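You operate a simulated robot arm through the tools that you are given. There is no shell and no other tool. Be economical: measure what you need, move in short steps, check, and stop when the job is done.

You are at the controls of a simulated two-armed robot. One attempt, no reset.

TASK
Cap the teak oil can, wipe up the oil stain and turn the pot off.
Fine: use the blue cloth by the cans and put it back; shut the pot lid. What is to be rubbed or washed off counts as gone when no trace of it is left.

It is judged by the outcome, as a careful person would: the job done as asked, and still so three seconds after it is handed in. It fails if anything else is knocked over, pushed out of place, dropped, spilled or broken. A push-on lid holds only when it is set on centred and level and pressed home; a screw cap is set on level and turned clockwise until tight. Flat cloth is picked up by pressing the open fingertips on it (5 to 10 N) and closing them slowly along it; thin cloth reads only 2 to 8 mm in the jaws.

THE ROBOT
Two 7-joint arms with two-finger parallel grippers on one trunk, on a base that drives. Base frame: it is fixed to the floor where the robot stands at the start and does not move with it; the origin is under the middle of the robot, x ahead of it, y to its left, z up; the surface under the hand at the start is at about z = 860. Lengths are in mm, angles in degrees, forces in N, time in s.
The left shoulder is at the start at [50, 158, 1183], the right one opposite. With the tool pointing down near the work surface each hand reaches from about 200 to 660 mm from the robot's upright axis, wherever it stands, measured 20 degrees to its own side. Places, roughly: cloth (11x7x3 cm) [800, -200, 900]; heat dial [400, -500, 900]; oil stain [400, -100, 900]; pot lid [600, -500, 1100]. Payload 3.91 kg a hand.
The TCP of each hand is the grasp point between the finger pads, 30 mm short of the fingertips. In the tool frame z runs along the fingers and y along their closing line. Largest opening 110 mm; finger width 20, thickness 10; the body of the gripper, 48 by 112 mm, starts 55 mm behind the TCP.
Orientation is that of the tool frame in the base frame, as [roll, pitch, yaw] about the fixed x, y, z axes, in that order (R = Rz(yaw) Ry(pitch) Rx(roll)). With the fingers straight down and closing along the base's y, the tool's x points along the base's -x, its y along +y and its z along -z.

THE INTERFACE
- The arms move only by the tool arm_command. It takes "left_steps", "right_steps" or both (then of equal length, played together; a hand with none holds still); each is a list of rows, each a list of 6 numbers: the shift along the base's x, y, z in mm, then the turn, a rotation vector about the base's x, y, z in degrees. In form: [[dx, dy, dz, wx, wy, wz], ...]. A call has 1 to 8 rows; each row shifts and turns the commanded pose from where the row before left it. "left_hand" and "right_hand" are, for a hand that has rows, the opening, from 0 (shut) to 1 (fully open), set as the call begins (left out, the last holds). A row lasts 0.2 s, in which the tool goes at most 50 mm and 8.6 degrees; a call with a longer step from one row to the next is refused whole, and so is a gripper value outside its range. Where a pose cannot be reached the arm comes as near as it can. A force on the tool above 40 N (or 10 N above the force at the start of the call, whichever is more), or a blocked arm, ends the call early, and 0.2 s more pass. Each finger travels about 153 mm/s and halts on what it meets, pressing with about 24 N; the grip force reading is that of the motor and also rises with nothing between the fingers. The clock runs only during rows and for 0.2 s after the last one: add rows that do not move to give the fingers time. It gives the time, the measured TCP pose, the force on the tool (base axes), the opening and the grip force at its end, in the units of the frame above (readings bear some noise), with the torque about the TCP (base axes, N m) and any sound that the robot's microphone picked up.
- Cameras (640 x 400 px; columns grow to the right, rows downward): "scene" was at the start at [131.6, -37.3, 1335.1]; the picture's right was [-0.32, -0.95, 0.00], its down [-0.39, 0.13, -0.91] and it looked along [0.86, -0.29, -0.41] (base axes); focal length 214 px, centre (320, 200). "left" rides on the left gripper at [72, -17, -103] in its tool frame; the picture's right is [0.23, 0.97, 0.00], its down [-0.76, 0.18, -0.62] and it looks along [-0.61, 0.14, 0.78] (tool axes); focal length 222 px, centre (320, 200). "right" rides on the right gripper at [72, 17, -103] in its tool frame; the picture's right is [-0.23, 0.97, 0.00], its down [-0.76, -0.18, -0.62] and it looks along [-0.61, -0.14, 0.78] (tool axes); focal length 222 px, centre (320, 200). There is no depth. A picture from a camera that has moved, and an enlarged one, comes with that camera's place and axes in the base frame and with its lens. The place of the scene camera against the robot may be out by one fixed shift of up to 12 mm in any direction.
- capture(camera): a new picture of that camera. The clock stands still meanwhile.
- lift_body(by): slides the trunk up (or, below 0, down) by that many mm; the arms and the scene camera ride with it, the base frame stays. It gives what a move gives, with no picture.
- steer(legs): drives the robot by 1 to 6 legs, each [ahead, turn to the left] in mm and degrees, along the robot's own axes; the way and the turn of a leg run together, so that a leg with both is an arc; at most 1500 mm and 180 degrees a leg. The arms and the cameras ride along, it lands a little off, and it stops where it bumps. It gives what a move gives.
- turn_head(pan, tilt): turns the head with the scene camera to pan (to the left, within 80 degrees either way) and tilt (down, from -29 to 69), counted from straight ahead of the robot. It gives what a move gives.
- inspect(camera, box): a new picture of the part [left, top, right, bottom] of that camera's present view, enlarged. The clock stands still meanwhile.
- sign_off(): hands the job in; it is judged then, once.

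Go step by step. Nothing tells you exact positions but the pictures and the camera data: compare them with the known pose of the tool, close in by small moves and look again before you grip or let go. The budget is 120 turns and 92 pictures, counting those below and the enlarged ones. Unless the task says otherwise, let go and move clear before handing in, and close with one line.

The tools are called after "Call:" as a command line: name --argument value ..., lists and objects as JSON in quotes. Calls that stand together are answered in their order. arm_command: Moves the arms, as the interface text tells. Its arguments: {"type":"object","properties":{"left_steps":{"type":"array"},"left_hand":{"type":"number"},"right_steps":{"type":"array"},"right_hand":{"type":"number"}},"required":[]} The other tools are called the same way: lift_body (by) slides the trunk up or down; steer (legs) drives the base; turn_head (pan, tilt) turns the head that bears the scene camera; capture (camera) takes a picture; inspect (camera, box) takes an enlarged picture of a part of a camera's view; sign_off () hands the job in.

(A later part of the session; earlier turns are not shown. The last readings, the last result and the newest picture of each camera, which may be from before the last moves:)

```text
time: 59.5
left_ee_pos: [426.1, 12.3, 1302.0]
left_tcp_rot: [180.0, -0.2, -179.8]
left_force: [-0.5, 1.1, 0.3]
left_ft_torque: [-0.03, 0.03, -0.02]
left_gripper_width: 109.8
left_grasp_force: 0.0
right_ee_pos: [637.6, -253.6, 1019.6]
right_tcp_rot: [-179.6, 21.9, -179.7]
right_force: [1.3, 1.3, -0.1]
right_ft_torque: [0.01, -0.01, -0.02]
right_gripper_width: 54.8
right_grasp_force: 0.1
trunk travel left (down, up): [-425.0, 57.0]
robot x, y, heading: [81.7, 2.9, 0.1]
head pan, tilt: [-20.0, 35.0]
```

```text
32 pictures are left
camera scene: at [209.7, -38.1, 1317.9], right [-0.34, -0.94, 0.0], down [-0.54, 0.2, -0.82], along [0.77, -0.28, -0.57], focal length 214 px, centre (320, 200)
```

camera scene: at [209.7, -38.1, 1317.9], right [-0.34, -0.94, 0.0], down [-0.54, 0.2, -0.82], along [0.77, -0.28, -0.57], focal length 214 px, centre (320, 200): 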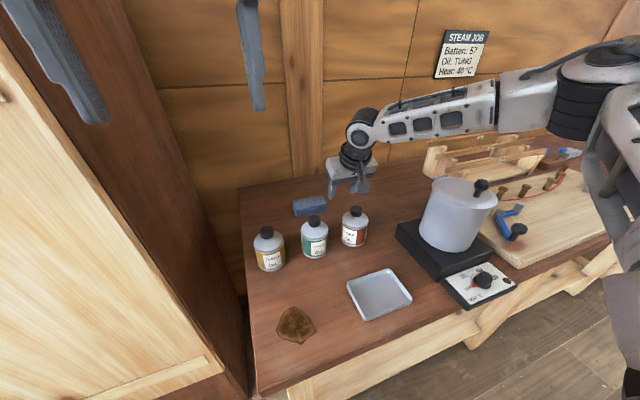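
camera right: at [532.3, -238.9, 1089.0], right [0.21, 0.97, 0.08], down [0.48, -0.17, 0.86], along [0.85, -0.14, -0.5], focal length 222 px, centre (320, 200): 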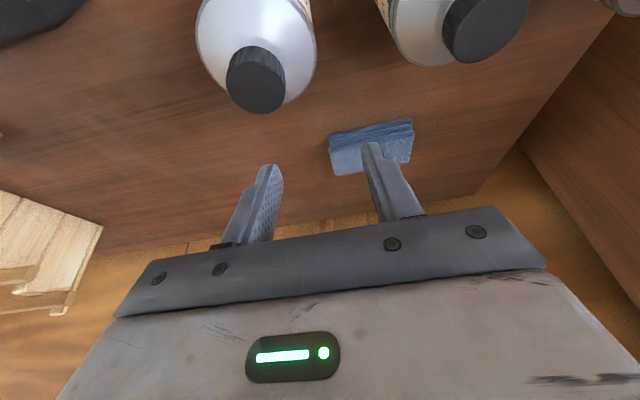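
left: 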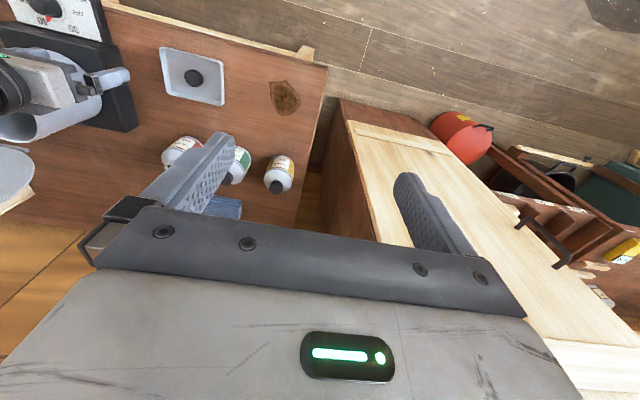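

The arm was short at that height; lower down it should reach. I go on toward the cloth at this level.

Call:
arm_command --right_steps '[[31, 13, 0, 0, 0, 0], [31, 13, 0, 0, 0, 0], [31, 13, 0, 0, 0, 0], [29, 13, 0, 0, 0, 0]]'

Call:
capture --camera "right"

```text
time: 60.5
left_ee_pos: [426.0, 9.9, 1301.9]
left_tcp_rot: [180.0, -0.2, -179.8]
left_force: [0.6, 0.6, 0.3]
left_ft_torque: [0.01, 0.02, -0.03]
left_gripper_width: 110.0
left_grasp_force: 0.1
right_ee_pos: [688.0, -236.0, 1027.5]
right_tcp_rot: [-179.9, 21.9, -179.6]
right_force: [0.1, 0.1, -0.1]
right_ft_torque: [0.01, 0.03, 0.02]
right_gripper_width: 55.1
right_grasp_force: 0.1
right hand out of reach, approached as far as the arm can: row 2, 3, 4
trunk travel left (down, up): [-425.0, 57.0]
robot x, y, heading: [86.8, -1.7, -0.0]
head pan, tilt: [-20.0, 35.0]
```

```text
31 pictures are left
camera right: at [583.0, -220.8, 1097.9], right [0.21, 0.97, 0.08], down [0.48, -0.17, 0.86], along [0.85, -0.14, -0.5], focal length 222 px, centre (320, 200)
```

right: 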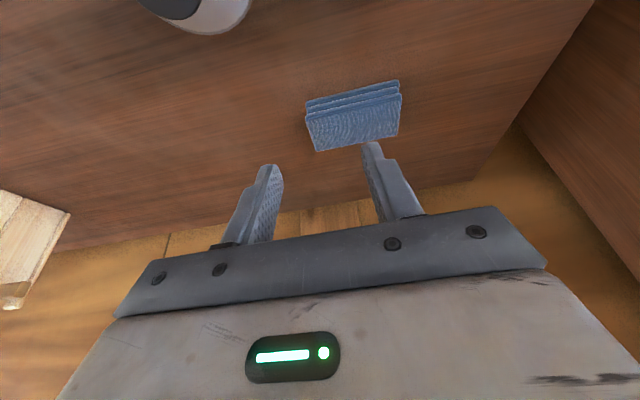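

I'm still short; the reach grows lower down, so I descend past the cans and then go forward.

Call:
arm_command --right_steps '[[0, 5, -30, 0, 0, 0], [5, 5, -30, 0, 0, 0], [15, 8, -25, 0, 0, 0], [20, 8, 0, 0, 0, 0], [20, 8, 0, 0, 0, 0]]'

Call:
capture --camera "right"

```text
time: 61.7
left_ee_pos: [425.2, 11.0, 1303.1]
left_tcp_rot: [-179.9, -0.3, -179.9]
left_force: [-0.1, 0.4, 0.0]
left_ft_torque: [-0.01, 0.0, -0.01]
left_gripper_width: 110.1
left_grasp_force: 0.0
right_ee_pos: [674.3, -243.5, 979.8]
right_tcp_rot: [-179.7, 21.8, -179.8]
right_force: [0.0, 0.5, -0.6]
right_ft_torque: [0.02, -0.01, -0.03]
right_gripper_width: 55.0
right_grasp_force: 0.1
right hand out of reach, approached as far as the arm can: row 1, 2, 3, 4, 5
trunk travel left (down, up): [-425.0, 57.0]
robot x, y, heading: [86.2, 1.5, 0.1]
head pan, tilt: [-20.0, 35.0]
```

```text
30 pictures are left
camera right: at [568.9, -229.0, 1050.4], right [0.21, 0.97, 0.08], down [0.48, -0.17, 0.86], along [0.85, -0.14, -0.5], focal length 222 px, centre (320, 200)
```

right: 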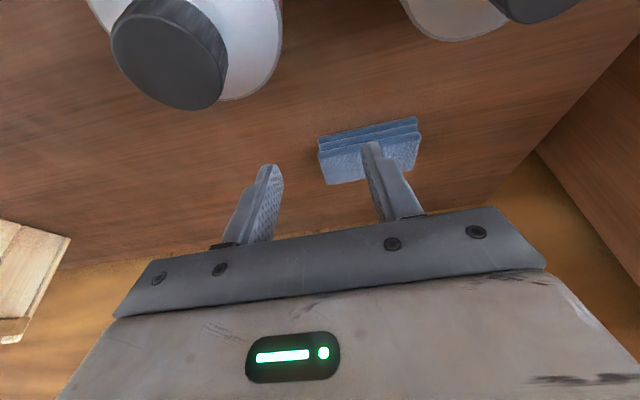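

Lowering did not help. Turning the base left would swing the right shoulder nearer to the cloth, so I first raise and draw in the right hand.

Call:
arm_command --right_steps '[[0, 0, 40, 0, 0, 0], [0, 0, 45, 0, 0, 0], [0, 0, 45, 0, 0, 0], [-20, 0, 40, 0, 7.3, 0], [-35, 0, 25, 0, 7.3, 0], [-40, 0, 0, 0, 7.3, 0], [-45, 0, 0, 0, 0, 0], [-45, 0, 0, 0, 0, 0]]'

Call:
steer --legs '[[-15, 0], [0, 35]]'

Call:
turn_head --pan -50 --tilt 35

Call:
capture --camera "scene"

```text
time: 63.5
left_ee_pos: [426.0, 11.1, 1303.3]
left_tcp_rot: [-180.0, -0.1, -179.8]
left_force: [-0.2, -0.4, 0.8]
left_ft_torque: [0.0, -0.01, -0.04]
left_gripper_width: 110.0
left_grasp_force: 0.1
right_ee_pos: [489.8, -244.6, 1175.8]
right_tcp_rot: [-179.8, -0.2, -179.8]
right_force: [-0.4, -0.3, -0.2]
right_ft_torque: [0.01, -0.03, 0.01]
right_gripper_width: 55.1
right_grasp_force: 0.0
trunk travel left (down, up): [-425.0, 57.0]
robot x, y, heading: [84.0, -1.7, 0.1]
head pan, tilt: [-20.0, 35.0]
```

```text
time: 65.9
left_ee_pos: [341.7, 205.5, 1302.9]
left_tcp_rot: [179.9, -0.3, -144.8]
left_force: [0.0, 0.2, 0.2]
left_ft_torque: [-0.05, 0.01, 0.03]
left_gripper_width: 110.3
left_grasp_force: 0.0
right_ee_pos: [541.8, 35.1, 1175.8]
right_tcp_rot: [-179.8, -0.2, -144.8]
right_force: [0.3, -0.5, -0.8]
right_ft_torque: [-0.02, -0.02, 0.01]
right_gripper_width: 54.8
right_grasp_force: 0.1
trunk travel left (down, up): [-425.0, 57.0]
robot x, y, heading: [64.9, -1.5, 34.9]
head pan, tilt: [-20.0, 35.0]
```

```text
time: 66.8
left_ee_pos: [340.9, 205.8, 1302.3]
left_tcp_rot: [180.0, -0.3, -144.8]
left_force: [0.1, -0.9, 0.0]
left_ft_torque: [-0.02, 0.01, 0.03]
left_gripper_width: 110.1
left_grasp_force: 0.0
right_ee_pos: [543.4, 33.7, 1176.0]
right_tcp_rot: [-179.8, -0.1, -144.8]
right_force: [0.5, 0.8, 0.0]
right_ft_torque: [-0.01, 0.02, 0.0]
right_gripper_width: 55.1
right_grasp_force: 0.1
trunk travel left (down, up): [-425.0, 57.0]
robot x, y, heading: [62.9, -2.6, 35.2]
head pan, tilt: [-50.0, 35.0]
```

```text
29 pictures are left
camera scene: at [189.5, -7.8, 1318.0], right [-0.26, -0.97, 0.0], down [-0.55, 0.15, -0.82], along [0.79, -0.21, -0.57], focal length 214 px, centre (320, 200)
```

scene: 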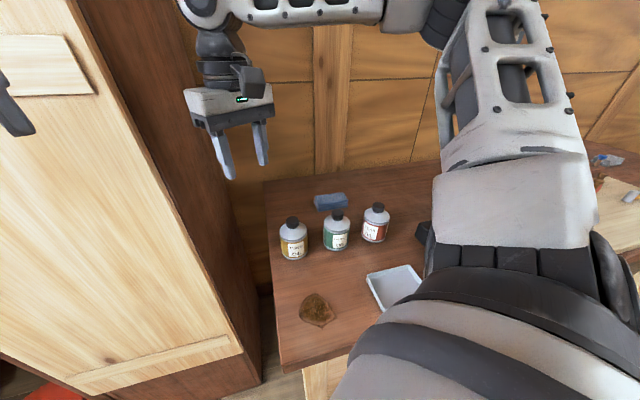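

The base turned freely. I drive 40 mm further ahead on this heading to bring the cloth within vertical reach.

Call:
steer --legs '[[40, 0]]'

```text
time: 67.7
left_ee_pos: [363.9, 220.3, 1302.5]
left_tcp_rot: [-180.0, -0.3, -144.7]
left_force: [-0.9, -0.3, 0.2]
left_ft_torque: [0.02, 0.01, 0.0]
left_gripper_width: 109.8
left_grasp_force: 0.1
right_ee_pos: [564.2, 48.7, 1177.0]
right_tcp_rot: [-179.8, -0.1, -144.9]
right_force: [-0.3, 0.3, 0.2]
right_ft_torque: [-0.01, -0.03, 0.01]
right_gripper_width: 55.2
right_grasp_force: 0.1
trunk travel left (down, up): [-425.0, 57.0]
robot x, y, heading: [82.3, 21.4, 34.8]
head pan, tilt: [-50.0, 35.0]
```

Call:
steer --legs '[[0, 17]]'

Call:
turn_head --pan -64 --tilt 35

Call:
capture --camera "scene"

```text
time: 68.9
left_ee_pos: [318.5, 272.3, 1302.3]
left_tcp_rot: [179.9, -0.5, -133.0]
left_force: [0.0, -0.4, 0.0]
left_ft_torque: [0.03, -0.03, -0.03]
left_gripper_width: 109.9
left_grasp_force: 0.2
right_ee_pos: [548.8, 136.6, 1177.2]
right_tcp_rot: [-179.2, -0.9, -133.8]
right_force: [-3.3, -7.8, 1.4]
right_ft_torque: [0.71, -0.3, 0.03]
right_gripper_width: 55.2
right_grasp_force: 0.0
trunk travel left (down, up): [-425.0, 57.0]
robot x, y, heading: [84.4, 19.3, 46.1]
head pan, tilt: [-50.0, 35.0]
stopped in leg 1: the force on the tool passed its limit at 96 N (the readings are from after the stop); the commanded pose is now the measured one
```

```text
time: 69.7
left_ee_pos: [317.1, 273.0, 1301.6]
left_tcp_rot: [-180.0, -0.2, -133.0]
left_force: [0.0, 0.1, -0.4]
left_ft_torque: [-0.02, -0.01, 0.0]
left_gripper_width: 109.8
left_grasp_force: 0.1
right_ee_pos: [549.3, 137.4, 1178.1]
right_tcp_rot: [-179.3, -0.8, -133.9]
right_force: [-3.6, -9.9, 1.9]
right_ft_torque: [0.97, -0.43, 0.02]
right_gripper_width: 55.2
right_grasp_force: 0.1
trunk travel left (down, up): [-425.0, 57.0]
robot x, y, heading: [85.1, 21.0, 46.5]
head pan, tilt: [-64.0, 35.0]
```

```text
28 pictures are left
camera scene: at [199.1, 14.5, 1318.1], right [-0.3, -0.95, 0.0], down [-0.55, 0.18, -0.82], along [0.78, -0.25, -0.57], focal length 214 px, centre (320, 200)
```

scene: 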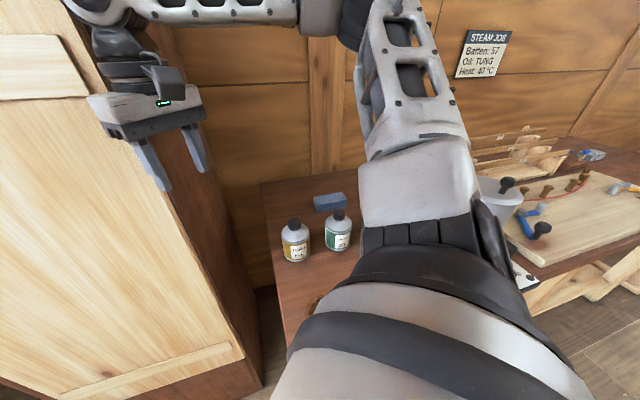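

The hand brushed the cabinet side; the base stopped and the hand holds. I move it away and over toward the cloth, turning so that the jaws close across the cloth's width.

Call:
arm_command --right_steps '[[0, -45, 0, 0, 0, 6], [18, -36, -15, 0, 0, 6], [19, -36, -20, 0, 0, 6], [20, -35, -20, 0, 0, 6], [20, -35, -20, 0, 0, 6], [20, -35, -20, 0, 0, 6], [20, -35, -20, 0, 0, 6], [22, -35, -20, 0, 0, 6]]' --right_hand 0.95

Call:
capture --camera "right"

```text
time: 71.5
left_ee_pos: [318.4, 273.4, 1301.4]
left_tcp_rot: [179.9, -0.3, -133.0]
left_force: [-0.8, -0.8, -0.2]
left_ft_torque: [0.06, 0.0, 0.02]
left_gripper_width: 110.0
left_grasp_force: 0.0
right_ee_pos: [688.8, -152.9, 1039.3]
right_tcp_rot: [-179.2, -1.0, -85.9]
right_force: [-0.1, -0.2, -0.2]
right_ft_torque: [0.03, 0.06, 0.01]
right_gripper_width: 104.6
right_grasp_force: 0.1
trunk travel left (down, up): [-425.0, 57.0]
robot x, y, heading: [83.0, 20.2, 46.4]
head pan, tilt: [-64.0, 35.0]
```

```text
27 pictures are left
camera right: at [676.3, -226.3, 1145.2], right [-0.99, 0.16, -0.02], down [0.11, 0.78, 0.61], along [0.11, 0.6, -0.79], focal length 222 px, centre (320, 200)
```

right: 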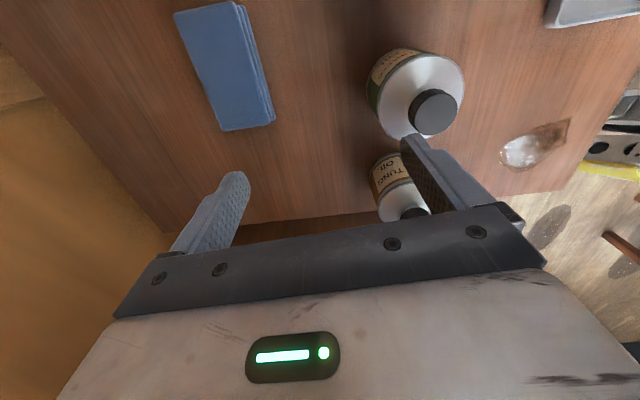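

The cloth shows clearly; I take it as centred at about [779, -204], 60 mm wide along x. I level the tool, move over it and descend partway.

Call:
arm_command --right_steps '[[30, -17, 0, 0.95, 0.87, -4], [30, -17, 0, 0, 0, 0], [30, -17, -15, 0, 0, 0], [0, 0, -40, 0, 0, 0], [0, 0, -40, 0, 0, 0]]' --right_hand 1.0

Call:
capture --camera "right"

```text
time: 72.7
left_ee_pos: [317.2, 274.3, 1302.9]
left_tcp_rot: [-180.0, -0.5, -132.9]
left_force: [0.2, -0.9, 0.2]
left_ft_torque: [0.0, -0.04, 0.0]
left_gripper_width: 110.1
left_grasp_force: 0.0
right_ee_pos: [778.8, -204.8, 946.0]
right_tcp_rot: [180.0, -0.1, -89.8]
right_force: [-0.2, 0.9, -0.3]
right_ft_torque: [-0.01, -0.03, -0.02]
right_gripper_width: 110.2
right_grasp_force: 0.1
trunk travel left (down, up): [-425.0, 57.0]
robot x, y, heading: [87.9, 21.6, 46.2]
head pan, tilt: [-64.0, 35.0]
```

```text
26 pictures are left
camera right: at [761.7, -278.4, 1049.6], right [-0.97, 0.22, 0.0], down [0.18, 0.76, 0.62], along [0.14, 0.61, -0.78], focal length 222 px, centre (320, 200)
```

right: 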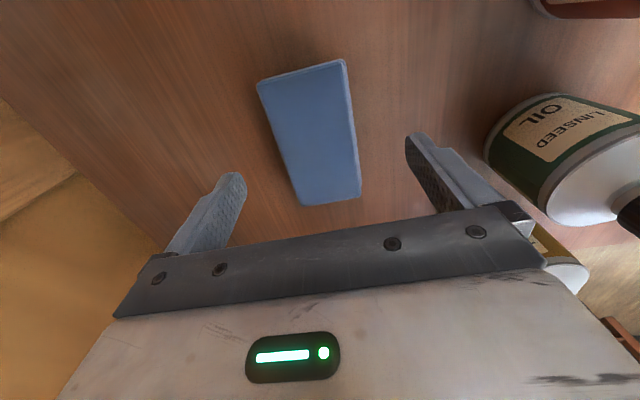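

The cloth is square under the hand at [780, -203]. I lower to a fingertip height of about 870 and close.

Call:
arm_command --right_steps '[[1, 1, -25, 0, 0, 0], [0, 0, -21, 0, 0, 0]]'

Call:
arm_command --right_steps '[[0, 0, 0, 0, 0, 0], [0, 0, 0, 0, 0, 0], [0, 0, 0, 0, 0, 0]]' --right_hand 0

Call:
capture --camera "right"

```text
time: 73.3
left_ee_pos: [317.5, 273.6, 1302.3]
left_tcp_rot: [-179.9, -0.5, -133.0]
left_force: [-0.2, -0.1, 0.7]
left_ft_torque: [0.03, -0.01, -0.02]
left_gripper_width: 110.1
left_grasp_force: 0.0
right_ee_pos: [780.6, -202.8, 899.9]
right_tcp_rot: [179.9, 0.1, -89.9]
right_force: [0.2, 0.3, 0.6]
right_ft_torque: [0.0, -0.01, -0.02]
right_gripper_width: 110.1
right_grasp_force: 0.0
trunk travel left (down, up): [-425.0, 57.0]
robot x, y, heading: [83.8, 23.6, 46.5]
head pan, tilt: [-64.0, 35.0]
```

```text
time: 74.1
left_ee_pos: [319.2, 273.6, 1303.0]
left_tcp_rot: [-179.9, -0.4, -132.9]
left_force: [-0.2, 0.2, 0.9]
left_ft_torque: [0.0, 0.01, -0.02]
left_gripper_width: 109.9
left_grasp_force: 0.0
right_ee_pos: [778.9, -204.0, 900.9]
right_tcp_rot: [-180.0, 0.1, -89.9]
right_force: [-0.4, 0.2, -0.9]
right_ft_torque: [-0.03, 0.01, 0.01]
right_gripper_width: 64.1
right_grasp_force: 24.4
trunk travel left (down, up): [-425.0, 57.0]
robot x, y, heading: [84.8, 24.3, 46.5]
head pan, tilt: [-64.0, 35.0]
```

```text
25 pictures are left
camera right: at [763.7, -277.4, 1004.7], right [-0.97, 0.23, 0.0], down [0.18, 0.76, 0.62], along [0.14, 0.61, -0.78], focal length 222 px, centre (320, 200)
```

right: 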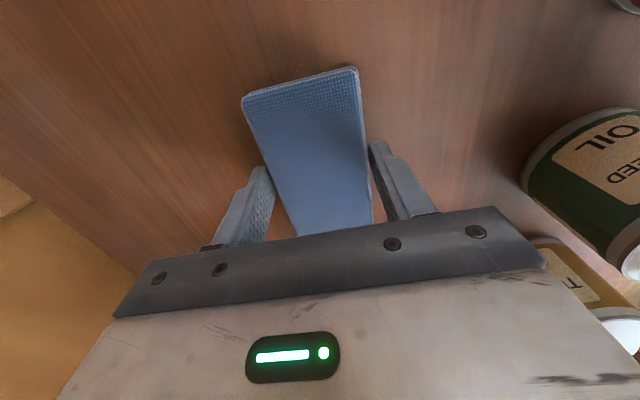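

The cloth is held (64 mm). I lift it well above the cans and carry it to above the stain at about [424, -64].

Call:
arm_command --right_steps '[[0, 0, 20, 0, 0, 0], [0, 0, 45, 0, 0, 0], [0, 0, 48, 0, 0, 0], [0, 0, 48, 0, 0, 0]]'

Call:
capture --camera "right"

```text
time: 75.1
left_ee_pos: [317.3, 274.3, 1302.6]
left_tcp_rot: [180.0, -0.3, -133.0]
left_force: [0.5, -0.2, 0.0]
left_ft_torque: [-0.01, 0.0, 0.03]
left_gripper_width: 109.9
left_grasp_force: 0.1
right_ee_pos: [780.0, -201.4, 1063.0]
right_tcp_rot: [179.9, -0.1, -89.9]
right_force: [0.5, -0.6, -0.8]
right_ft_torque: [-0.03, -0.01, 0.02]
right_gripper_width: 64.1
right_grasp_force: 24.4
trunk travel left (down, up): [-425.0, 57.0]
robot x, y, heading: [81.6, 21.5, 46.1]
head pan, tilt: [-64.0, 35.0]
```

```text
24 pictures are left
camera right: at [763.4, -276.0, 1167.9], right [-0.97, 0.23, 0.0], down [0.18, 0.76, 0.62], along [0.14, 0.61, -0.78], focal length 222 px, centre (320, 200)
```

right: 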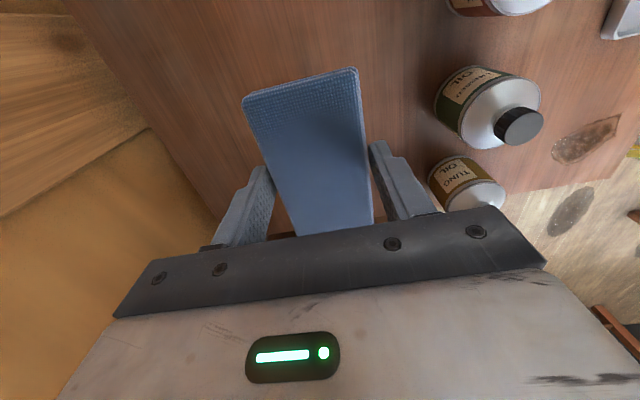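

Call:
arm_command --right_steps '[[-40, 15.5, 0, 0, 0, 0], [-40, 15.5, 0, 0, 0, 0], [-40, 15.5, 0, 0, 0, 0], [-40, 15.5, 0, 0, 0, 0], [-40, 15.5, 0, 0, 0, 0], [-40, 15.5, 0, 0, 0, 0], [-40, 15.5, 0, 0, 0, 0], [-40, 15.5, 0, 0, 0, 0]]'

Call:
arm_command --right_steps '[[-36, 13, -20, 0, 0, 0], [0, 0, -40, 0, 0, 0], [0, 0, -40, 0, 0, 0], [0, 0, -40, 0, 0, 0]]'

Call:
capture --camera "scene"

Call:
capture --camera "right"

```text
time: 76.9
left_ee_pos: [318.6, 274.7, 1301.5]
left_tcp_rot: [-180.0, -0.4, -133.0]
left_force: [0.0, -0.3, 1.7]
left_ft_torque: [-0.02, 0.01, 0.0]
left_gripper_width: 110.0
left_grasp_force: 0.0
right_ee_pos: [484.0, -78.3, 1073.0]
right_tcp_rot: [179.7, 0.0, -89.9]
right_force: [-0.3, 0.3, -0.4]
right_ft_torque: [0.02, 0.0, -0.02]
right_gripper_width: 63.8
right_grasp_force: 23.8
right hand out of reach, approached as far as the arm can: row 8
trunk travel left (down, up): [-425.0, 57.0]
robot x, y, heading: [82.7, 22.9, 46.2]
head pan, tilt: [-64.0, 35.0]
```

```text
time: 77.9
left_ee_pos: [319.0, 273.6, 1303.0]
left_tcp_rot: [-179.9, -0.3, -133.0]
left_force: [0.1, 0.6, 0.2]
left_ft_torque: [-0.02, 0.0, 0.03]
left_gripper_width: 110.1
left_grasp_force: 0.0
right_ee_pos: [492.2, -54.7, 945.0]
right_tcp_rot: [-179.9, 0.0, -89.8]
right_force: [0.0, -0.2, -0.5]
right_ft_torque: [0.01, -0.01, 0.01]
right_gripper_width: 64.1
right_grasp_force: 24.1
right hand out of reach, approached as far as the arm can: row 1, 2
trunk travel left (down, up): [-425.0, 57.0]
robot x, y, heading: [85.5, 20.5, 46.2]
head pan, tilt: [-64.0, 35.0]
```

```text
23 pictures are left
camera scene: at [200.1, 15.9, 1318.0], right [-0.3, -0.95, 0.0], down [-0.55, 0.17, -0.82], along [0.78, -0.25, -0.57], focal length 214 px, centre (320, 200)
```

scene: 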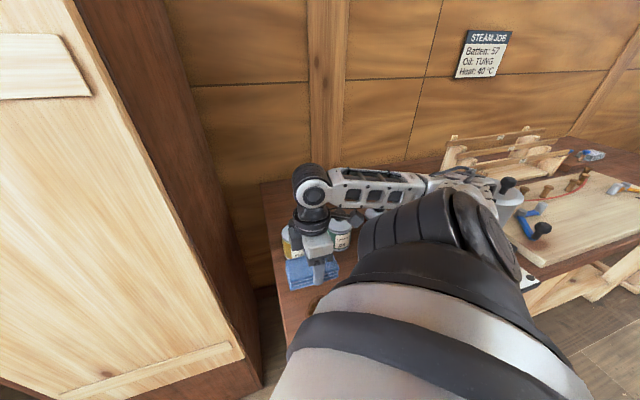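

```text
22 pictures are left
camera right: at [475.9, -129.4, 1049.1], right [-0.97, 0.22, 0.0], down [0.18, 0.76, 0.62], along [0.14, 0.61, -0.78], focal length 222 px, centre (320, 200)
```

right: 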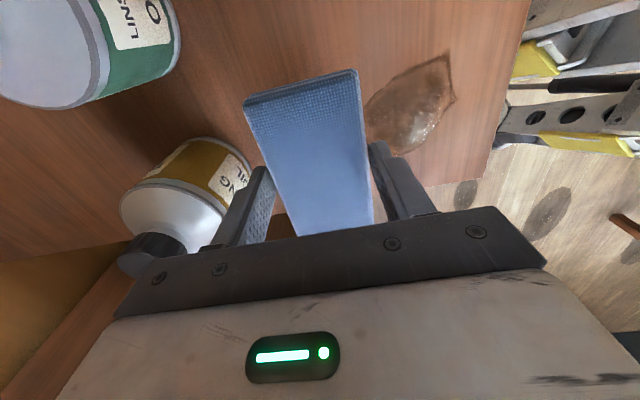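

From this heading the arm can't fold back to the stain. I raise the cloth, back the base off a little and turn it straight again.

Call:
arm_command --right_steps '[[0, 0, 40, 0, 0, 0], [0, 0, 40, 0, 0, 0], [0, 0, 40, 0, 0, 0], [0, 0, 30, 0, 0, 0]]'

Call:
steer --legs '[[-45, 0], [0, -44]]'

Call:
turn_head --pan -20 --tilt 40

Call:
capture --camera "scene"

```text
time: 78.9
left_ee_pos: [317.7, 274.7, 1302.6]
left_tcp_rot: [180.0, -0.4, -133.0]
left_force: [-0.8, -0.1, -0.3]
left_ft_torque: [0.0, 0.0, 0.0]
left_gripper_width: 110.0
left_grasp_force: 0.0
right_ee_pos: [493.9, -54.3, 1096.4]
right_tcp_rot: [180.0, -0.1, -89.9]
right_force: [-0.2, 0.2, 0.4]
right_ft_torque: [0.0, -0.03, -0.01]
right_gripper_width: 64.0
right_grasp_force: 23.8
trunk travel left (down, up): [-425.0, 57.0]
robot x, y, heading: [87.5, 22.0, 46.3]
head pan, tilt: [-64.0, 35.0]
```

```text
time: 81.8
left_ee_pos: [396.4, 11.5, 1303.7]
left_tcp_rot: [179.9, -0.3, -176.6]
left_force: [0.5, 0.4, 0.2]
left_ft_torque: [0.02, 0.05, -0.03]
left_gripper_width: 110.1
left_grasp_force: 0.0
right_ee_pos: [297.9, -349.6, 1097.2]
right_tcp_rot: [180.0, 0.1, -133.4]
right_force: [0.1, -0.6, -0.4]
right_ft_torque: [0.03, 0.0, 0.03]
right_gripper_width: 63.9
right_grasp_force: 23.8
trunk travel left (down, up): [-425.0, 57.0]
robot x, y, heading: [51.4, -11.5, 2.9]
head pan, tilt: [-64.0, 35.0]
```

```text
time: 82.9
left_ee_pos: [396.0, 12.2, 1301.5]
left_tcp_rot: [179.9, -0.3, -176.5]
left_force: [0.7, -1.1, -0.3]
left_ft_torque: [-0.02, 0.02, -0.01]
left_gripper_width: 110.0
left_grasp_force: 0.1
right_ee_pos: [298.0, -348.8, 1096.6]
right_tcp_rot: [180.0, 0.0, -133.3]
right_force: [-0.4, 0.0, -0.7]
right_ft_torque: [0.03, -0.01, 0.01]
right_gripper_width: 64.0
right_grasp_force: 24.2
trunk travel left (down, up): [-425.0, 57.0]
robot x, y, heading: [58.8, -12.4, 2.9]
head pan, tilt: [-20.0, 40.0]
```

```text
21 pictures are left
camera scene: at [178.5, -41.8, 1310.4], right [-0.3, -0.96, 0.0], down [-0.61, 0.19, -0.77], along [0.73, -0.23, -0.64], focal length 214 px, centre (320, 200)
```

scene: 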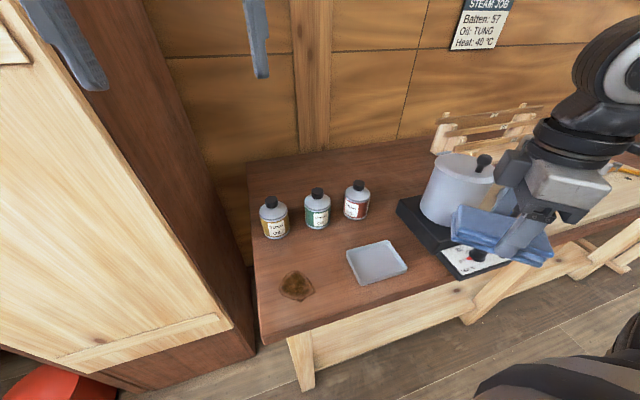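

The stain is in reach now. I carry the cloth over it, turning the hand to its natural yaw so the cloth's long side lies along x.

Call:
arm_command --right_steps '[[15.75, 35.6, -15, 0, 0, -5.9], [15.75, 35.6, -15, 0, 0, -5.9], [15.75, 35.6, -15, 0, 0, -5.9], [15.75, 35.6, -15, 0, 0, -5.9], [15.75, 35.6, -15, 0, 0, -5.9], [15.75, 35.6, -15, 0, 0, -5.9], [15.75, 35.6, -15, 0, 0, -5.9], [15.75, 35.6, -15, 0, 0, -5.9]]'

Call:
capture --camera "scene"

```text
time: 84.7
left_ee_pos: [396.9, 11.0, 1302.4]
left_tcp_rot: [-180.0, -0.4, -176.5]
left_force: [0.1, -0.6, -0.1]
left_ft_torque: [-0.01, -0.02, 0.0]
left_gripper_width: 110.1
left_grasp_force: 0.0
right_ee_pos: [415.0, -98.1, 993.2]
right_tcp_rot: [179.9, 0.2, 179.3]
right_force: [-0.2, 0.6, -0.5]
right_ft_torque: [-0.02, 0.02, -0.02]
right_gripper_width: 64.2
right_grasp_force: 24.3
right hand out of reach, approached as far as the arm can: row 8
trunk travel left (down, up): [-425.0, 57.0]
robot x, y, heading: [51.9, -8.5, 3.1]
head pan, tilt: [-20.0, 40.0]
```

```text
20 pictures are left
camera scene: at [178.0, -41.8, 1310.5], right [-0.3, -0.96, 0.0], down [-0.61, 0.19, -0.77], along [0.73, -0.23, -0.64], focal length 214 px, centre (320, 200)
```

scene: 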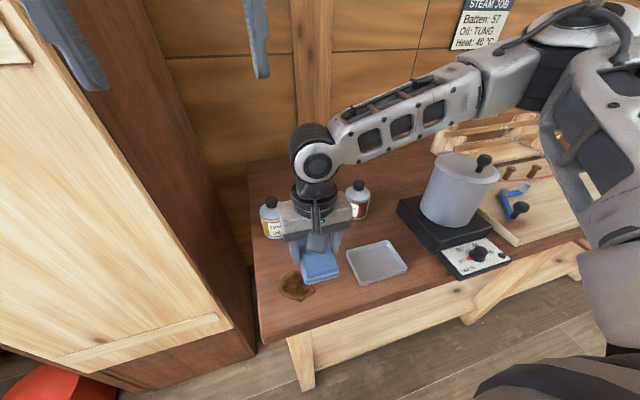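

The arm can't fold further inward; a 15° base turn to the left will fix that, at this safe height.

Call:
steer --legs '[[0, 15]]'

Call:
capture --camera "right"

```text
time: 86.0
left_ee_pos: [380.0, 100.6, 1302.6]
left_tcp_rot: [-179.9, -0.4, -161.5]
left_force: [-0.5, 1.0, -0.3]
left_ft_torque: [-0.03, 0.03, -0.02]
left_gripper_width: 109.9
left_grasp_force: 0.1
right_ee_pos: [425.7, -2.7, 992.3]
right_tcp_rot: [179.9, 0.1, -165.5]
right_force: [0.2, -0.3, -0.6]
right_ft_torque: [-0.02, -0.02, 0.02]
right_gripper_width: 64.0
right_grasp_force: 24.0
trunk travel left (down, up): [-425.0, 57.0]
robot x, y, heading: [56.1, -10.3, 18.1]
head pan, tilt: [-20.0, 40.0]
```

```text
19 pictures are left
camera right: at [351.3, -5.9, 1096.0], right [-0.02, 1.0, 0.0], down [0.78, 0.02, 0.62], along [0.62, 0.02, -0.78], focal length 222 px, centre (320, 200)
```

right: 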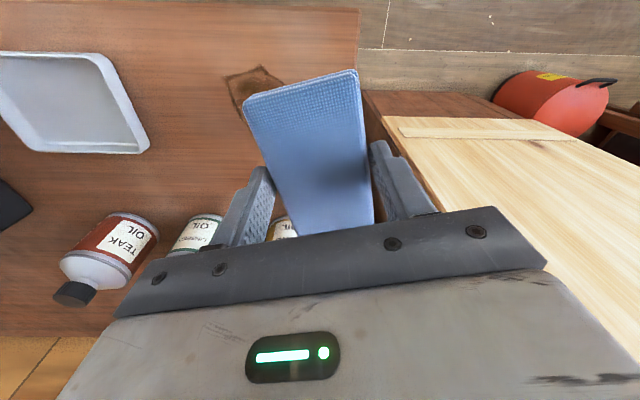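

Now I square the hand up, and lower the cloth onto the left part of the stain.

Call:
arm_command --right_steps '[[0, -15, 0, 0, 0, -7], [-1, -15, -20, 0, 0, -7], [0, 0, -35, 0, 0, 0], [0, 0, -30, 0, 0, 0]]'

Call:
arm_command --right_steps '[[0, 0, -4, 0, 0, 0], [0, 0, -3, 0, 0, 0]]'

```text
time: 87.0
left_ee_pos: [378.9, 99.8, 1302.5]
left_tcp_rot: [180.0, -0.5, -161.5]
left_force: [-0.2, -0.6, -0.3]
left_ft_torque: [-0.02, 0.01, -0.01]
left_gripper_width: 110.2
left_grasp_force: 0.2
right_ee_pos: [423.6, -43.0, 915.1]
right_tcp_rot: [179.8, 0.1, -179.5]
right_force: [1.0, 0.3, 0.3]
right_ft_torque: [-0.05, -0.03, -0.01]
right_gripper_width: 63.7
right_grasp_force: 24.4
right hand out of reach, approached as far as the arm can: row 4
trunk travel left (down, up): [-425.0, 57.0]
robot x, y, heading: [51.8, -13.2, 17.7]
head pan, tilt: [-20.0, 40.0]
```

```text
time: 87.6
left_ee_pos: [378.9, 100.5, 1301.1]
left_tcp_rot: [180.0, -0.4, -161.5]
left_force: [0.1, -0.4, -0.3]
left_ft_torque: [-0.02, -0.01, 0.0]
left_gripper_width: 110.1
left_grasp_force: 0.0
right_ee_pos: [426.5, -46.0, 910.0]
right_tcp_rot: [179.8, 0.1, -179.5]
right_force: [-0.6, -1.0, -0.8]
right_ft_torque: [-0.02, -0.01, -0.01]
right_gripper_width: 64.1
right_grasp_force: 23.7
right hand out of reach, approached as far as the arm can: row 2
trunk travel left (down, up): [-425.0, 57.0]
robot x, y, heading: [57.5, -12.8, 17.8]
head pan, tilt: [-20.0, 40.0]
```

Still at the limit. I lift, shift right, and turn the base another 14° left.

Call:
arm_command --right_steps '[[0, -5, 30, 0, 0, 0], [0, -30, 25, 0, 0, 0], [0, -40, 0, 0, 0, 0]]'

Call:
steer --legs '[[0, 14]]'

Call:
arm_command --right_steps '[[0, 0, 0, 0, 0, -7], [0, 0, -20, 0, 0, -7], [0, 0, -20, 0, 0, 0]]'

Call:
capture --camera "right"

```text
time: 88.4
left_ee_pos: [378.1, 99.3, 1301.4]
left_tcp_rot: [-180.0, -0.4, -161.5]
left_force: [-0.4, -0.2, 0.0]
left_ft_torque: [0.02, -0.01, -0.01]
left_gripper_width: 110.3
left_grasp_force: 0.0
right_ee_pos: [425.2, -121.4, 964.1]
right_tcp_rot: [179.8, 0.1, -179.5]
right_force: [-0.3, -0.5, 0.8]
right_ft_torque: [0.01, 0.04, 0.03]
right_gripper_width: 64.1
right_grasp_force: 24.3
trunk travel left (down, up): [-425.0, 57.0]
robot x, y, heading: [53.5, -7.8, 18.0]
head pan, tilt: [-20.0, 40.0]
```

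```text
time: 89.6
left_ee_pos: [341.9, 176.4, 1301.8]
left_tcp_rot: [180.0, -0.5, -147.5]
left_force: [-0.8, -0.3, 0.1]
left_ft_torque: [0.02, -0.02, -0.02]
left_gripper_width: 109.9
left_grasp_force: 0.0
right_ee_pos: [441.7, -25.8, 964.9]
right_tcp_rot: [179.9, 0.2, -165.4]
right_force: [1.2, -0.2, -0.7]
right_ft_torque: [0.01, 0.0, 0.0]
right_gripper_width: 64.2
right_grasp_force: 24.2
trunk travel left (down, up): [-425.0, 57.0]
robot x, y, heading: [47.5, -11.0, 32.1]
head pan, tilt: [-20.0, 40.0]
```

```text
time: 90.4
left_ee_pos: [341.6, 175.5, 1302.4]
left_tcp_rot: [180.0, -0.4, -147.6]
left_force: [0.0, 0.2, 0.9]
left_ft_torque: [-0.02, 0.01, -0.02]
left_gripper_width: 109.9
left_grasp_force: 0.0
right_ee_pos: [442.3, -27.4, 922.8]
right_tcp_rot: [180.0, 0.0, -179.7]
right_force: [-0.2, 0.0, -0.3]
right_ft_torque: [0.01, 0.03, -0.02]
right_gripper_width: 64.2
right_grasp_force: 24.7
trunk travel left (down, up): [-425.0, 57.0]
robot x, y, heading: [49.5, -13.3, 32.3]
head pan, tilt: [-20.0, 40.0]
```

```text
18 pictures are left
camera right: at [369.7, -12.4, 1028.2], right [0.22, 0.98, 0.0], down [0.76, -0.17, 0.62], along [0.61, -0.14, -0.78], focal length 222 px, centre (320, 200)
```

right: 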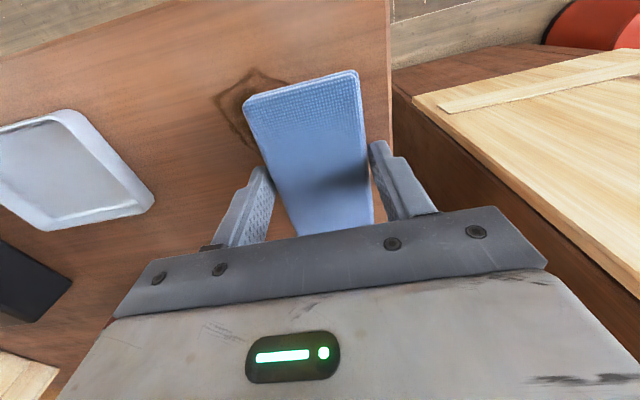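

Call:
arm_command --right_steps '[[-18, -3, -10, 0, 0, 0], [0, 0, -10, 0, 0, 0], [0, 0, -4, 0, 0, 0]]'

Call:
arm_command --right_steps '[[0, 0, -1.5, 0, 0, 0]]'

```text
time: 91.2
left_ee_pos: [343.0, 175.0, 1301.9]
left_tcp_rot: [180.0, -0.4, -147.4]
left_force: [-0.4, -0.2, -0.5]
left_ft_torque: [0.06, 0.02, -0.02]
left_gripper_width: 110.0
left_grasp_force: 0.0
right_ee_pos: [423.0, -29.1, 900.6]
right_tcp_rot: [179.9, 0.0, -179.7]
right_force: [-0.3, -1.2, 4.2]
right_ft_torque: [-0.09, 0.24, 0.01]
right_gripper_width: 64.0
right_grasp_force: 23.8
trunk travel left (down, up): [-425.0, 57.0]
robot x, y, heading: [50.9, -9.7, 31.8]
head pan, tilt: [-20.0, 40.0]
```

```text
time: 91.6
left_ee_pos: [341.0, 175.2, 1302.3]
left_tcp_rot: [-180.0, -0.4, -147.5]
left_force: [0.0, -0.2, -0.4]
left_ft_torque: [-0.01, 0.05, 0.04]
left_gripper_width: 109.9
left_grasp_force: 0.1
right_ee_pos: [422.3, -29.2, 900.7]
right_tcp_rot: [179.9, 0.3, -179.6]
right_force: [-0.1, -3.1, 22.8]
right_ft_torque: [-0.33, 0.45, 0.0]
right_gripper_width: 64.0
right_grasp_force: 23.9
trunk travel left (down, up): [-425.0, 57.0]
robot x, y, heading: [53.5, -11.4, 31.9]
head pan, tilt: [-20.0, 40.0]
```

Contact made (23 N); I ease off about 1 mm and sweep across the stain and back.

Call:
arm_command --right_steps '[[0, 0, 0.9, 0, 0, 0], [0, -20, 0, 0, 0, 0], [0, -20, 0, 0, 0, 0], [0, -20, 0, 0, 0, 0], [0, -18, 0, 0, 0, 0], [6, 18, 0, 0, 0, 0], [0, 20, 0, 0, 0, 0], [0, 20, 0, 0, 0, 0]]'

Call:
arm_command --right_steps '[[0, 20, 0, 0, 0, 0], [-12, 0, 0, 0, 0, 0], [0, -20, 0, 0, 0, 0], [0, -20, 0, 0, 0, 0], [0, -20, 0, 0, 0, 0], [0, -18, 0, 0, 0, 0], [6, 0, 0, 0, 0, 0]]'

Call:
capture --camera "right"

```text
time: 93.4
left_ee_pos: [342.0, 176.1, 1301.5]
left_tcp_rot: [-179.9, -0.4, -147.5]
left_force: [0.1, -0.4, -0.2]
left_ft_torque: [0.0, 0.0, -0.01]
left_gripper_width: 110.1
left_grasp_force: 0.1
right_ee_pos: [428.8, -49.6, 899.4]
right_tcp_rot: [-180.0, 0.1, -179.5]
right_force: [1.4, -1.2, -0.3]
right_ft_torque: [0.01, 0.01, -0.01]
right_gripper_width: 64.2
right_grasp_force: 23.8
trunk travel left (down, up): [-425.0, 57.0]
robot x, y, heading: [50.7, -13.0, 32.2]
head pan, tilt: [-20.0, 40.0]
```

```text
time: 95.0
left_ee_pos: [342.9, 175.6, 1301.5]
left_tcp_rot: [-179.9, -0.4, -147.6]
left_force: [-0.2, 0.1, 0.5]
left_ft_torque: [0.02, 0.03, -0.01]
left_gripper_width: 110.1
left_grasp_force: 0.0
right_ee_pos: [422.6, -107.9, 899.3]
right_tcp_rot: [179.9, 0.0, -179.5]
right_force: [-1.5, -0.7, 3.6]
right_ft_torque: [0.03, 0.01, -0.02]
right_gripper_width: 64.0
right_grasp_force: 24.0
trunk travel left (down, up): [-425.0, 57.0]
robot x, y, heading: [50.5, -8.9, 31.9]
head pan, tilt: [-20.0, 40.0]
```

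```text
17 pictures are left
camera right: at [350.1, -93.6, 1004.4], right [0.22, 0.98, 0.0], down [0.76, -0.17, 0.62], along [0.61, -0.14, -0.78], focal length 222 px, centre (320, 200)
```

right: 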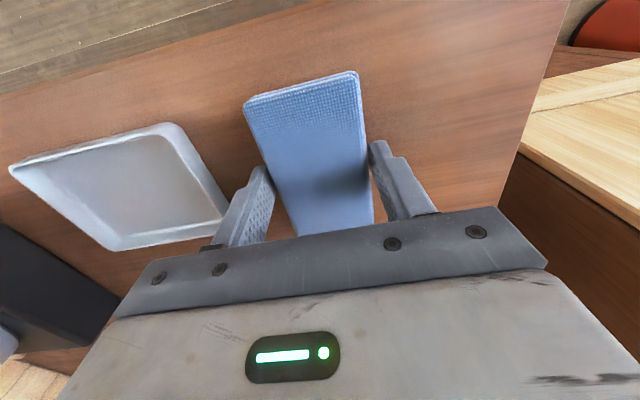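

The uncovered part looks clean. One more pass with a bit more pressure, then I lift and check the whole spot.

Call:
arm_command --right_steps '[[0, 0, -0.7, 0, 0, 0], [8, 20, 0, 0, 0, 0], [-8, 20, 0, 0, 0, 0], [-8, 20, 0, 0, 0, 0], [8, 18, 0, 0, 0, 0], [0, -18, 0, 0, 0, 0], [0, -20, 0, 0, 0, 0], [0, -20, 0, 0, 0, 0]]'

Call:
arm_command --right_steps '[[0, -20, 0, 0, 0, 0], [0, 0, 25, 0, 0, 0], [0, -30, 35, 0, 0, 0], [0, -35, 35, 0, 0, 0], [0, -35, 35, 0, 0, 0], [0, -20, 25, 0, 0, 0]]'

Call:
turn_head --pan -40 --tilt 50

Call:
capture --camera "scene"

Call:
capture --camera "right"

```text
time: 96.8
left_ee_pos: [342.1, 174.6, 1303.0]
left_tcp_rot: [179.9, -0.4, -147.5]
left_force: [-0.2, -0.2, 0.3]
left_ft_torque: [-0.01, -0.03, -0.03]
left_gripper_width: 109.9
left_grasp_force: 0.0
right_ee_pos: [424.0, -87.0, 899.6]
right_tcp_rot: [179.9, 0.1, -179.6]
right_force: [-0.7, -0.1, 2.5]
right_ft_torque: [-0.09, 0.03, -0.05]
right_gripper_width: 64.2
right_grasp_force: 23.8
trunk travel left (down, up): [-425.0, 57.0]
robot x, y, heading: [56.0, -11.7, 32.1]
head pan, tilt: [-20.0, 40.0]
```

```text
time: 98.2
left_ee_pos: [342.3, 174.6, 1303.0]
left_tcp_rot: [180.0, -0.4, -147.4]
left_force: [-1.5, -0.6, -0.1]
left_ft_torque: [0.02, -0.02, 0.04]
left_gripper_width: 110.2
left_grasp_force: 0.0
right_ee_pos: [432.2, -227.0, 1052.9]
right_tcp_rot: [179.8, 0.0, -179.5]
right_force: [0.8, -0.4, -0.5]
right_ft_torque: [0.01, 0.02, 0.01]
right_gripper_width: 64.3
right_grasp_force: 24.0
right hand out of reach, approached as far as the arm can: row 3, 4
trunk travel left (down, up): [-425.0, 57.0]
robot x, y, heading: [56.1, -12.4, 31.8]
head pan, tilt: [-20.0, 40.0]
```

```text
time: 99.1
left_ee_pos: [342.8, 174.1, 1302.1]
left_tcp_rot: [179.9, -0.6, -147.5]
left_force: [0.1, -0.1, 0.1]
left_ft_torque: [0.02, -0.04, 0.0]
left_gripper_width: 109.9
left_grasp_force: 0.1
right_ee_pos: [434.9, -227.0, 1051.5]
right_tcp_rot: [179.9, 0.0, -179.5]
right_force: [0.6, 0.6, -1.1]
right_ft_torque: [0.02, 0.02, 0.01]
right_gripper_width: 63.9
right_grasp_force: 24.3
trunk travel left (down, up): [-425.0, 57.0]
robot x, y, heading: [55.3, -9.7, 32.2]
head pan, tilt: [-40.0, 50.0]
```

```text
16 pictures are left
camera scene: at [167.5, -8.3, 1296.3], right [-0.14, -0.99, 0.0], down [-0.76, 0.11, -0.64], along [0.64, -0.09, -0.77], focal length 214 px, centre (320, 200)
```

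scene: 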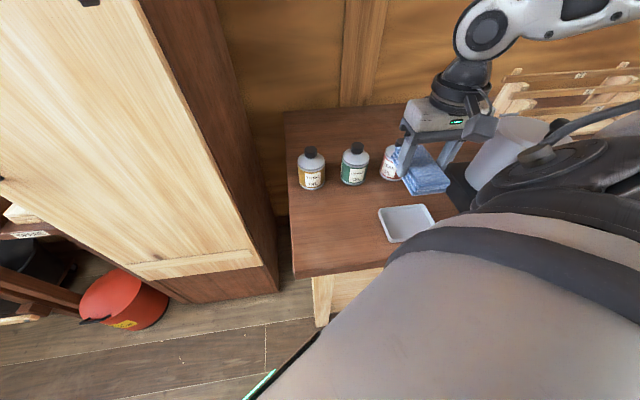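

```text
15 pictures are left
camera right: at [361.3, -212.6, 1155.7], right [0.22, 0.98, 0.0], down [0.76, -0.17, 0.62], along [0.61, -0.14, -0.78], focal length 222 px, centre (320, 200)
```

right: 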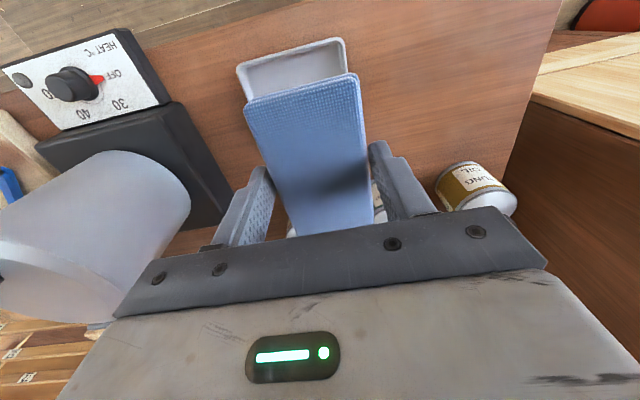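

The stain appears gone; I enlarge the spot to be sure no trace is left.

Call:
inspect --camera "scene" --box '[284, 180, 404, 280]'

```text
4.00 times, centred on (344, 230) of scene
camera zoom: at [167.5, -8.3, 1296.3], right [-0.14, -0.99, 0.0], down [-0.76, 0.11, -0.64], along [0.64, -0.09, -0.77], focal length 858 px, centre (224, 80)
```

zoom: 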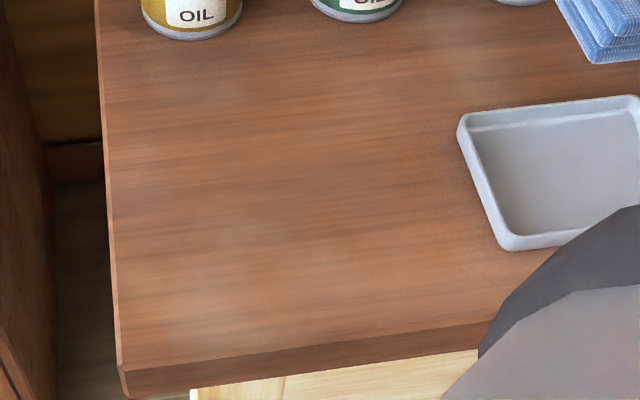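

No trace left. Now I return the cloth: raise it, then put the base back at the earlier pose (turn 14° left, 45 mm ahead).

Call:
arm_command --right_steps '[[0, 0, 40, 0, 0, 0]]'

Call:
steer --legs '[[0, 14], [45, 0]]'

```text
time: 99.5
left_ee_pos: [342.6, 176.0, 1301.7]
left_tcp_rot: [180.0, -0.4, -147.6]
left_force: [-0.3, 0.8, 0.2]
left_ft_torque: [0.02, -0.01, 0.02]
left_gripper_width: 110.0
left_grasp_force: 0.0
right_ee_pos: [433.7, -225.3, 1092.5]
right_tcp_rot: [179.9, -0.1, -179.5]
right_force: [-0.5, 1.0, -0.3]
right_ft_torque: [0.03, 0.01, -0.01]
right_gripper_width: 64.2
right_grasp_force: 23.6
trunk travel left (down, up): [-425.0, 57.0]
robot x, y, heading: [53.2, -7.1, 31.7]
head pan, tilt: [-40.0, 50.0]
```

```text
time: 101.2
left_ee_pos: [321.0, 274.4, 1300.6]
left_tcp_rot: [179.9, -0.7, -133.4]
left_force: [-0.5, 0.0, 0.4]
left_ft_torque: [-0.06, 0.04, 0.01]
left_gripper_width: 109.7
left_grasp_force: 0.0
right_ee_pos: [507.2, -95.4, 1091.7]
right_tcp_rot: [-180.0, -0.1, -165.5]
right_force: [0.1, -0.7, -0.2]
right_ft_torque: [-0.05, 0.06, 0.01]
right_gripper_width: 64.1
right_grasp_force: 24.1
trunk travel left (down, up): [-425.0, 57.0]
robot x, y, heading: [90.2, 24.4, 45.7]
head pan, tilt: [-40.0, 50.0]
```

Call:
arm_command --right_steps '[[30, -12, -3, 0, 0, 8.4], [30, -12, -3, 0, 0, 8.4], [30, -12, -3, 0, 0, 8.4], [30, -12, -3, 0, 0, 8.4], [30, -12, -3, 0, 0, 8.4], [30, -12, -5, 0, 0, 8.4], [30, -12, -5, 0, 0, 8.4], [30, -12, -5, 0, 0, 8.4]]'

Call:
arm_command --right_steps '[[30, -12, 0, 0, 0, 8.3], [3, 0, -35, 0, 0, 0], [0, 0, -40, 0, 0, 0]]'

Call:
capture --camera "right"

```text
time: 103.0
left_ee_pos: [321.0, 272.9, 1300.4]
left_tcp_rot: [180.0, -0.5, -133.4]
left_force: [-0.5, 0.1, -0.1]
left_ft_torque: [0.02, 0.01, -0.02]
left_gripper_width: 109.9
left_grasp_force: 0.0
right_ee_pos: [748.6, -190.8, 1060.8]
right_tcp_rot: [179.9, 0.0, -98.3]
right_force: [0.4, -0.3, 0.1]
right_ft_torque: [-0.02, 0.01, -0.01]
right_gripper_width: 64.2
right_grasp_force: 23.9
trunk travel left (down, up): [-425.0, 57.0]
robot x, y, heading: [83.7, 22.6, 45.9]
head pan, tilt: [-40.0, 50.0]
```

```text
time: 103.8
left_ee_pos: [321.5, 271.9, 1302.4]
left_tcp_rot: [-180.0, -0.5, -133.4]
left_force: [-1.0, 0.7, -0.2]
left_ft_torque: [0.01, 0.02, -0.02]
left_gripper_width: 109.9
left_grasp_force: 0.0
right_ee_pos: [781.3, -203.9, 987.5]
right_tcp_rot: [179.7, 0.1, -89.9]
right_force: [-0.2, -0.1, -0.9]
right_ft_torque: [0.0, 0.03, 0.02]
right_gripper_width: 64.2
right_grasp_force: 24.4
trunk travel left (down, up): [-425.0, 57.0]
robot x, y, heading: [84.2, 26.2, 46.1]
head pan, tilt: [-40.0, 50.0]
```

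```text
13 pictures are left
camera right: at [764.3, -278.5, 1091.1], right [-0.97, 0.23, 0.0], down [0.18, 0.76, 0.62], along [0.14, 0.61, -0.78], focal length 222 px, centre (320, 200)
```

right: 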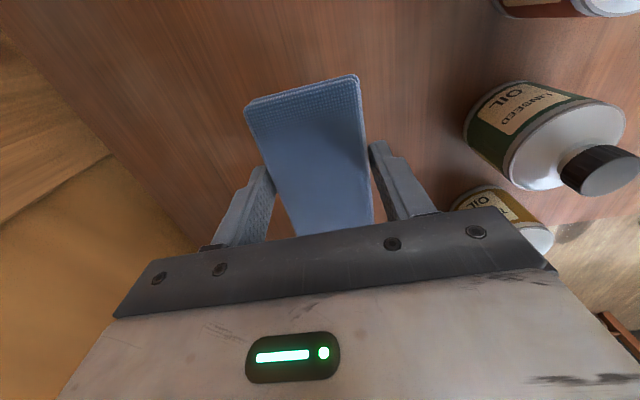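

The cloth is above its old place. I lower it to the table and release.

Call:
arm_command --right_steps '[[-1, 0.5, -40, 0, 0, 0], [0, 0, -35, 0, 0, 0], [0, 0, -8, 0, 0, 0], [0, 0, -3.5, 0, 0, 0]]'

Call:
arm_command --right_steps '[[0, 0, 0, 0, 0, 0], [0, 0, 0, 0, 0, 0], [0, 0, 0, 0, 0, 0]]' --right_hand 1.0

Call:
arm_command --right_steps '[[0, 0, 20, 0, 0, 0], [0, 0, 40, 0, 0, 0], [0, 0, 45, 0, 0, 0], [0, 0, 45, 0, 0, 0]]'

Call:
capture --camera "right"

```text
time: 104.8
left_ee_pos: [319.5, 273.0, 1300.4]
left_tcp_rot: [179.9, -0.5, -133.4]
left_force: [0.6, 0.0, -0.7]
left_ft_torque: [-0.04, 0.0, 0.04]
left_gripper_width: 110.1
left_grasp_force: 0.1
right_ee_pos: [779.4, -204.1, 900.6]
right_tcp_rot: [180.0, 0.0, -90.0]
right_force: [-0.3, -0.8, -0.9]
right_ft_torque: [0.03, 0.0, 0.02]
right_gripper_width: 63.9
right_grasp_force: 23.9
trunk travel left (down, up): [-425.0, 57.0]
robot x, y, heading: [84.5, 22.2, 45.9]
head pan, tilt: [-40.0, 50.0]
```

```text
time: 105.6
left_ee_pos: [320.2, 271.6, 1301.8]
left_tcp_rot: [-180.0, -0.5, -133.4]
left_force: [0.3, 0.4, 0.7]
left_ft_torque: [-0.01, 0.0, 0.01]
left_gripper_width: 110.1
left_grasp_force: 0.0
right_ee_pos: [777.2, -202.3, 901.2]
right_tcp_rot: [179.8, 0.1, -89.9]
right_force: [1.4, 0.4, 0.0]
right_ft_torque: [-0.01, 0.0, 0.02]
right_gripper_width: 110.1
right_grasp_force: 0.0
trunk travel left (down, up): [-425.0, 57.0]
robot x, y, heading: [85.8, 22.8, 46.2]
head pan, tilt: [-40.0, 50.0]
```

```text
time: 106.6
left_ee_pos: [319.4, 272.8, 1302.4]
left_tcp_rot: [179.9, -0.5, -133.4]
left_force: [-0.7, -0.6, 0.3]
left_ft_torque: [0.01, 0.0, -0.02]
left_gripper_width: 110.0
left_grasp_force: 0.1
right_ee_pos: [776.7, -203.2, 1050.4]
right_tcp_rot: [179.9, 0.1, -90.0]
right_force: [0.4, 0.0, -0.2]
right_ft_torque: [-0.02, 0.01, -0.01]
right_gripper_width: 110.1
right_grasp_force: 0.1
trunk travel left (down, up): [-425.0, 57.0]
robot x, y, heading: [84.8, 22.3, 45.8]
head pan, tilt: [-40.0, 50.0]
```

```text
12 pictures are left
camera right: at [760.1, -278.1, 1154.6], right [-0.97, 0.23, 0.0], down [0.18, 0.76, 0.62], along [0.14, 0.61, -0.78], focal length 222 px, centre (320, 200)
```

right: 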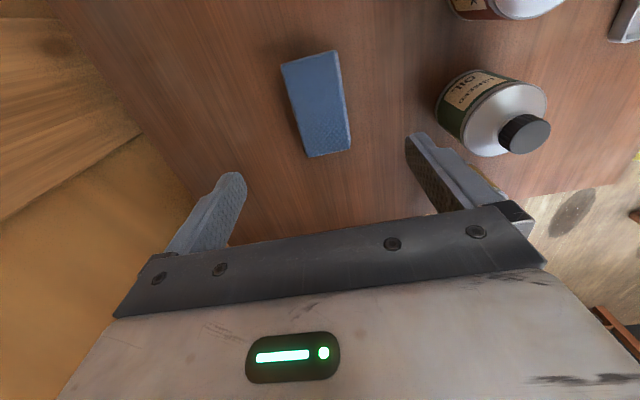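

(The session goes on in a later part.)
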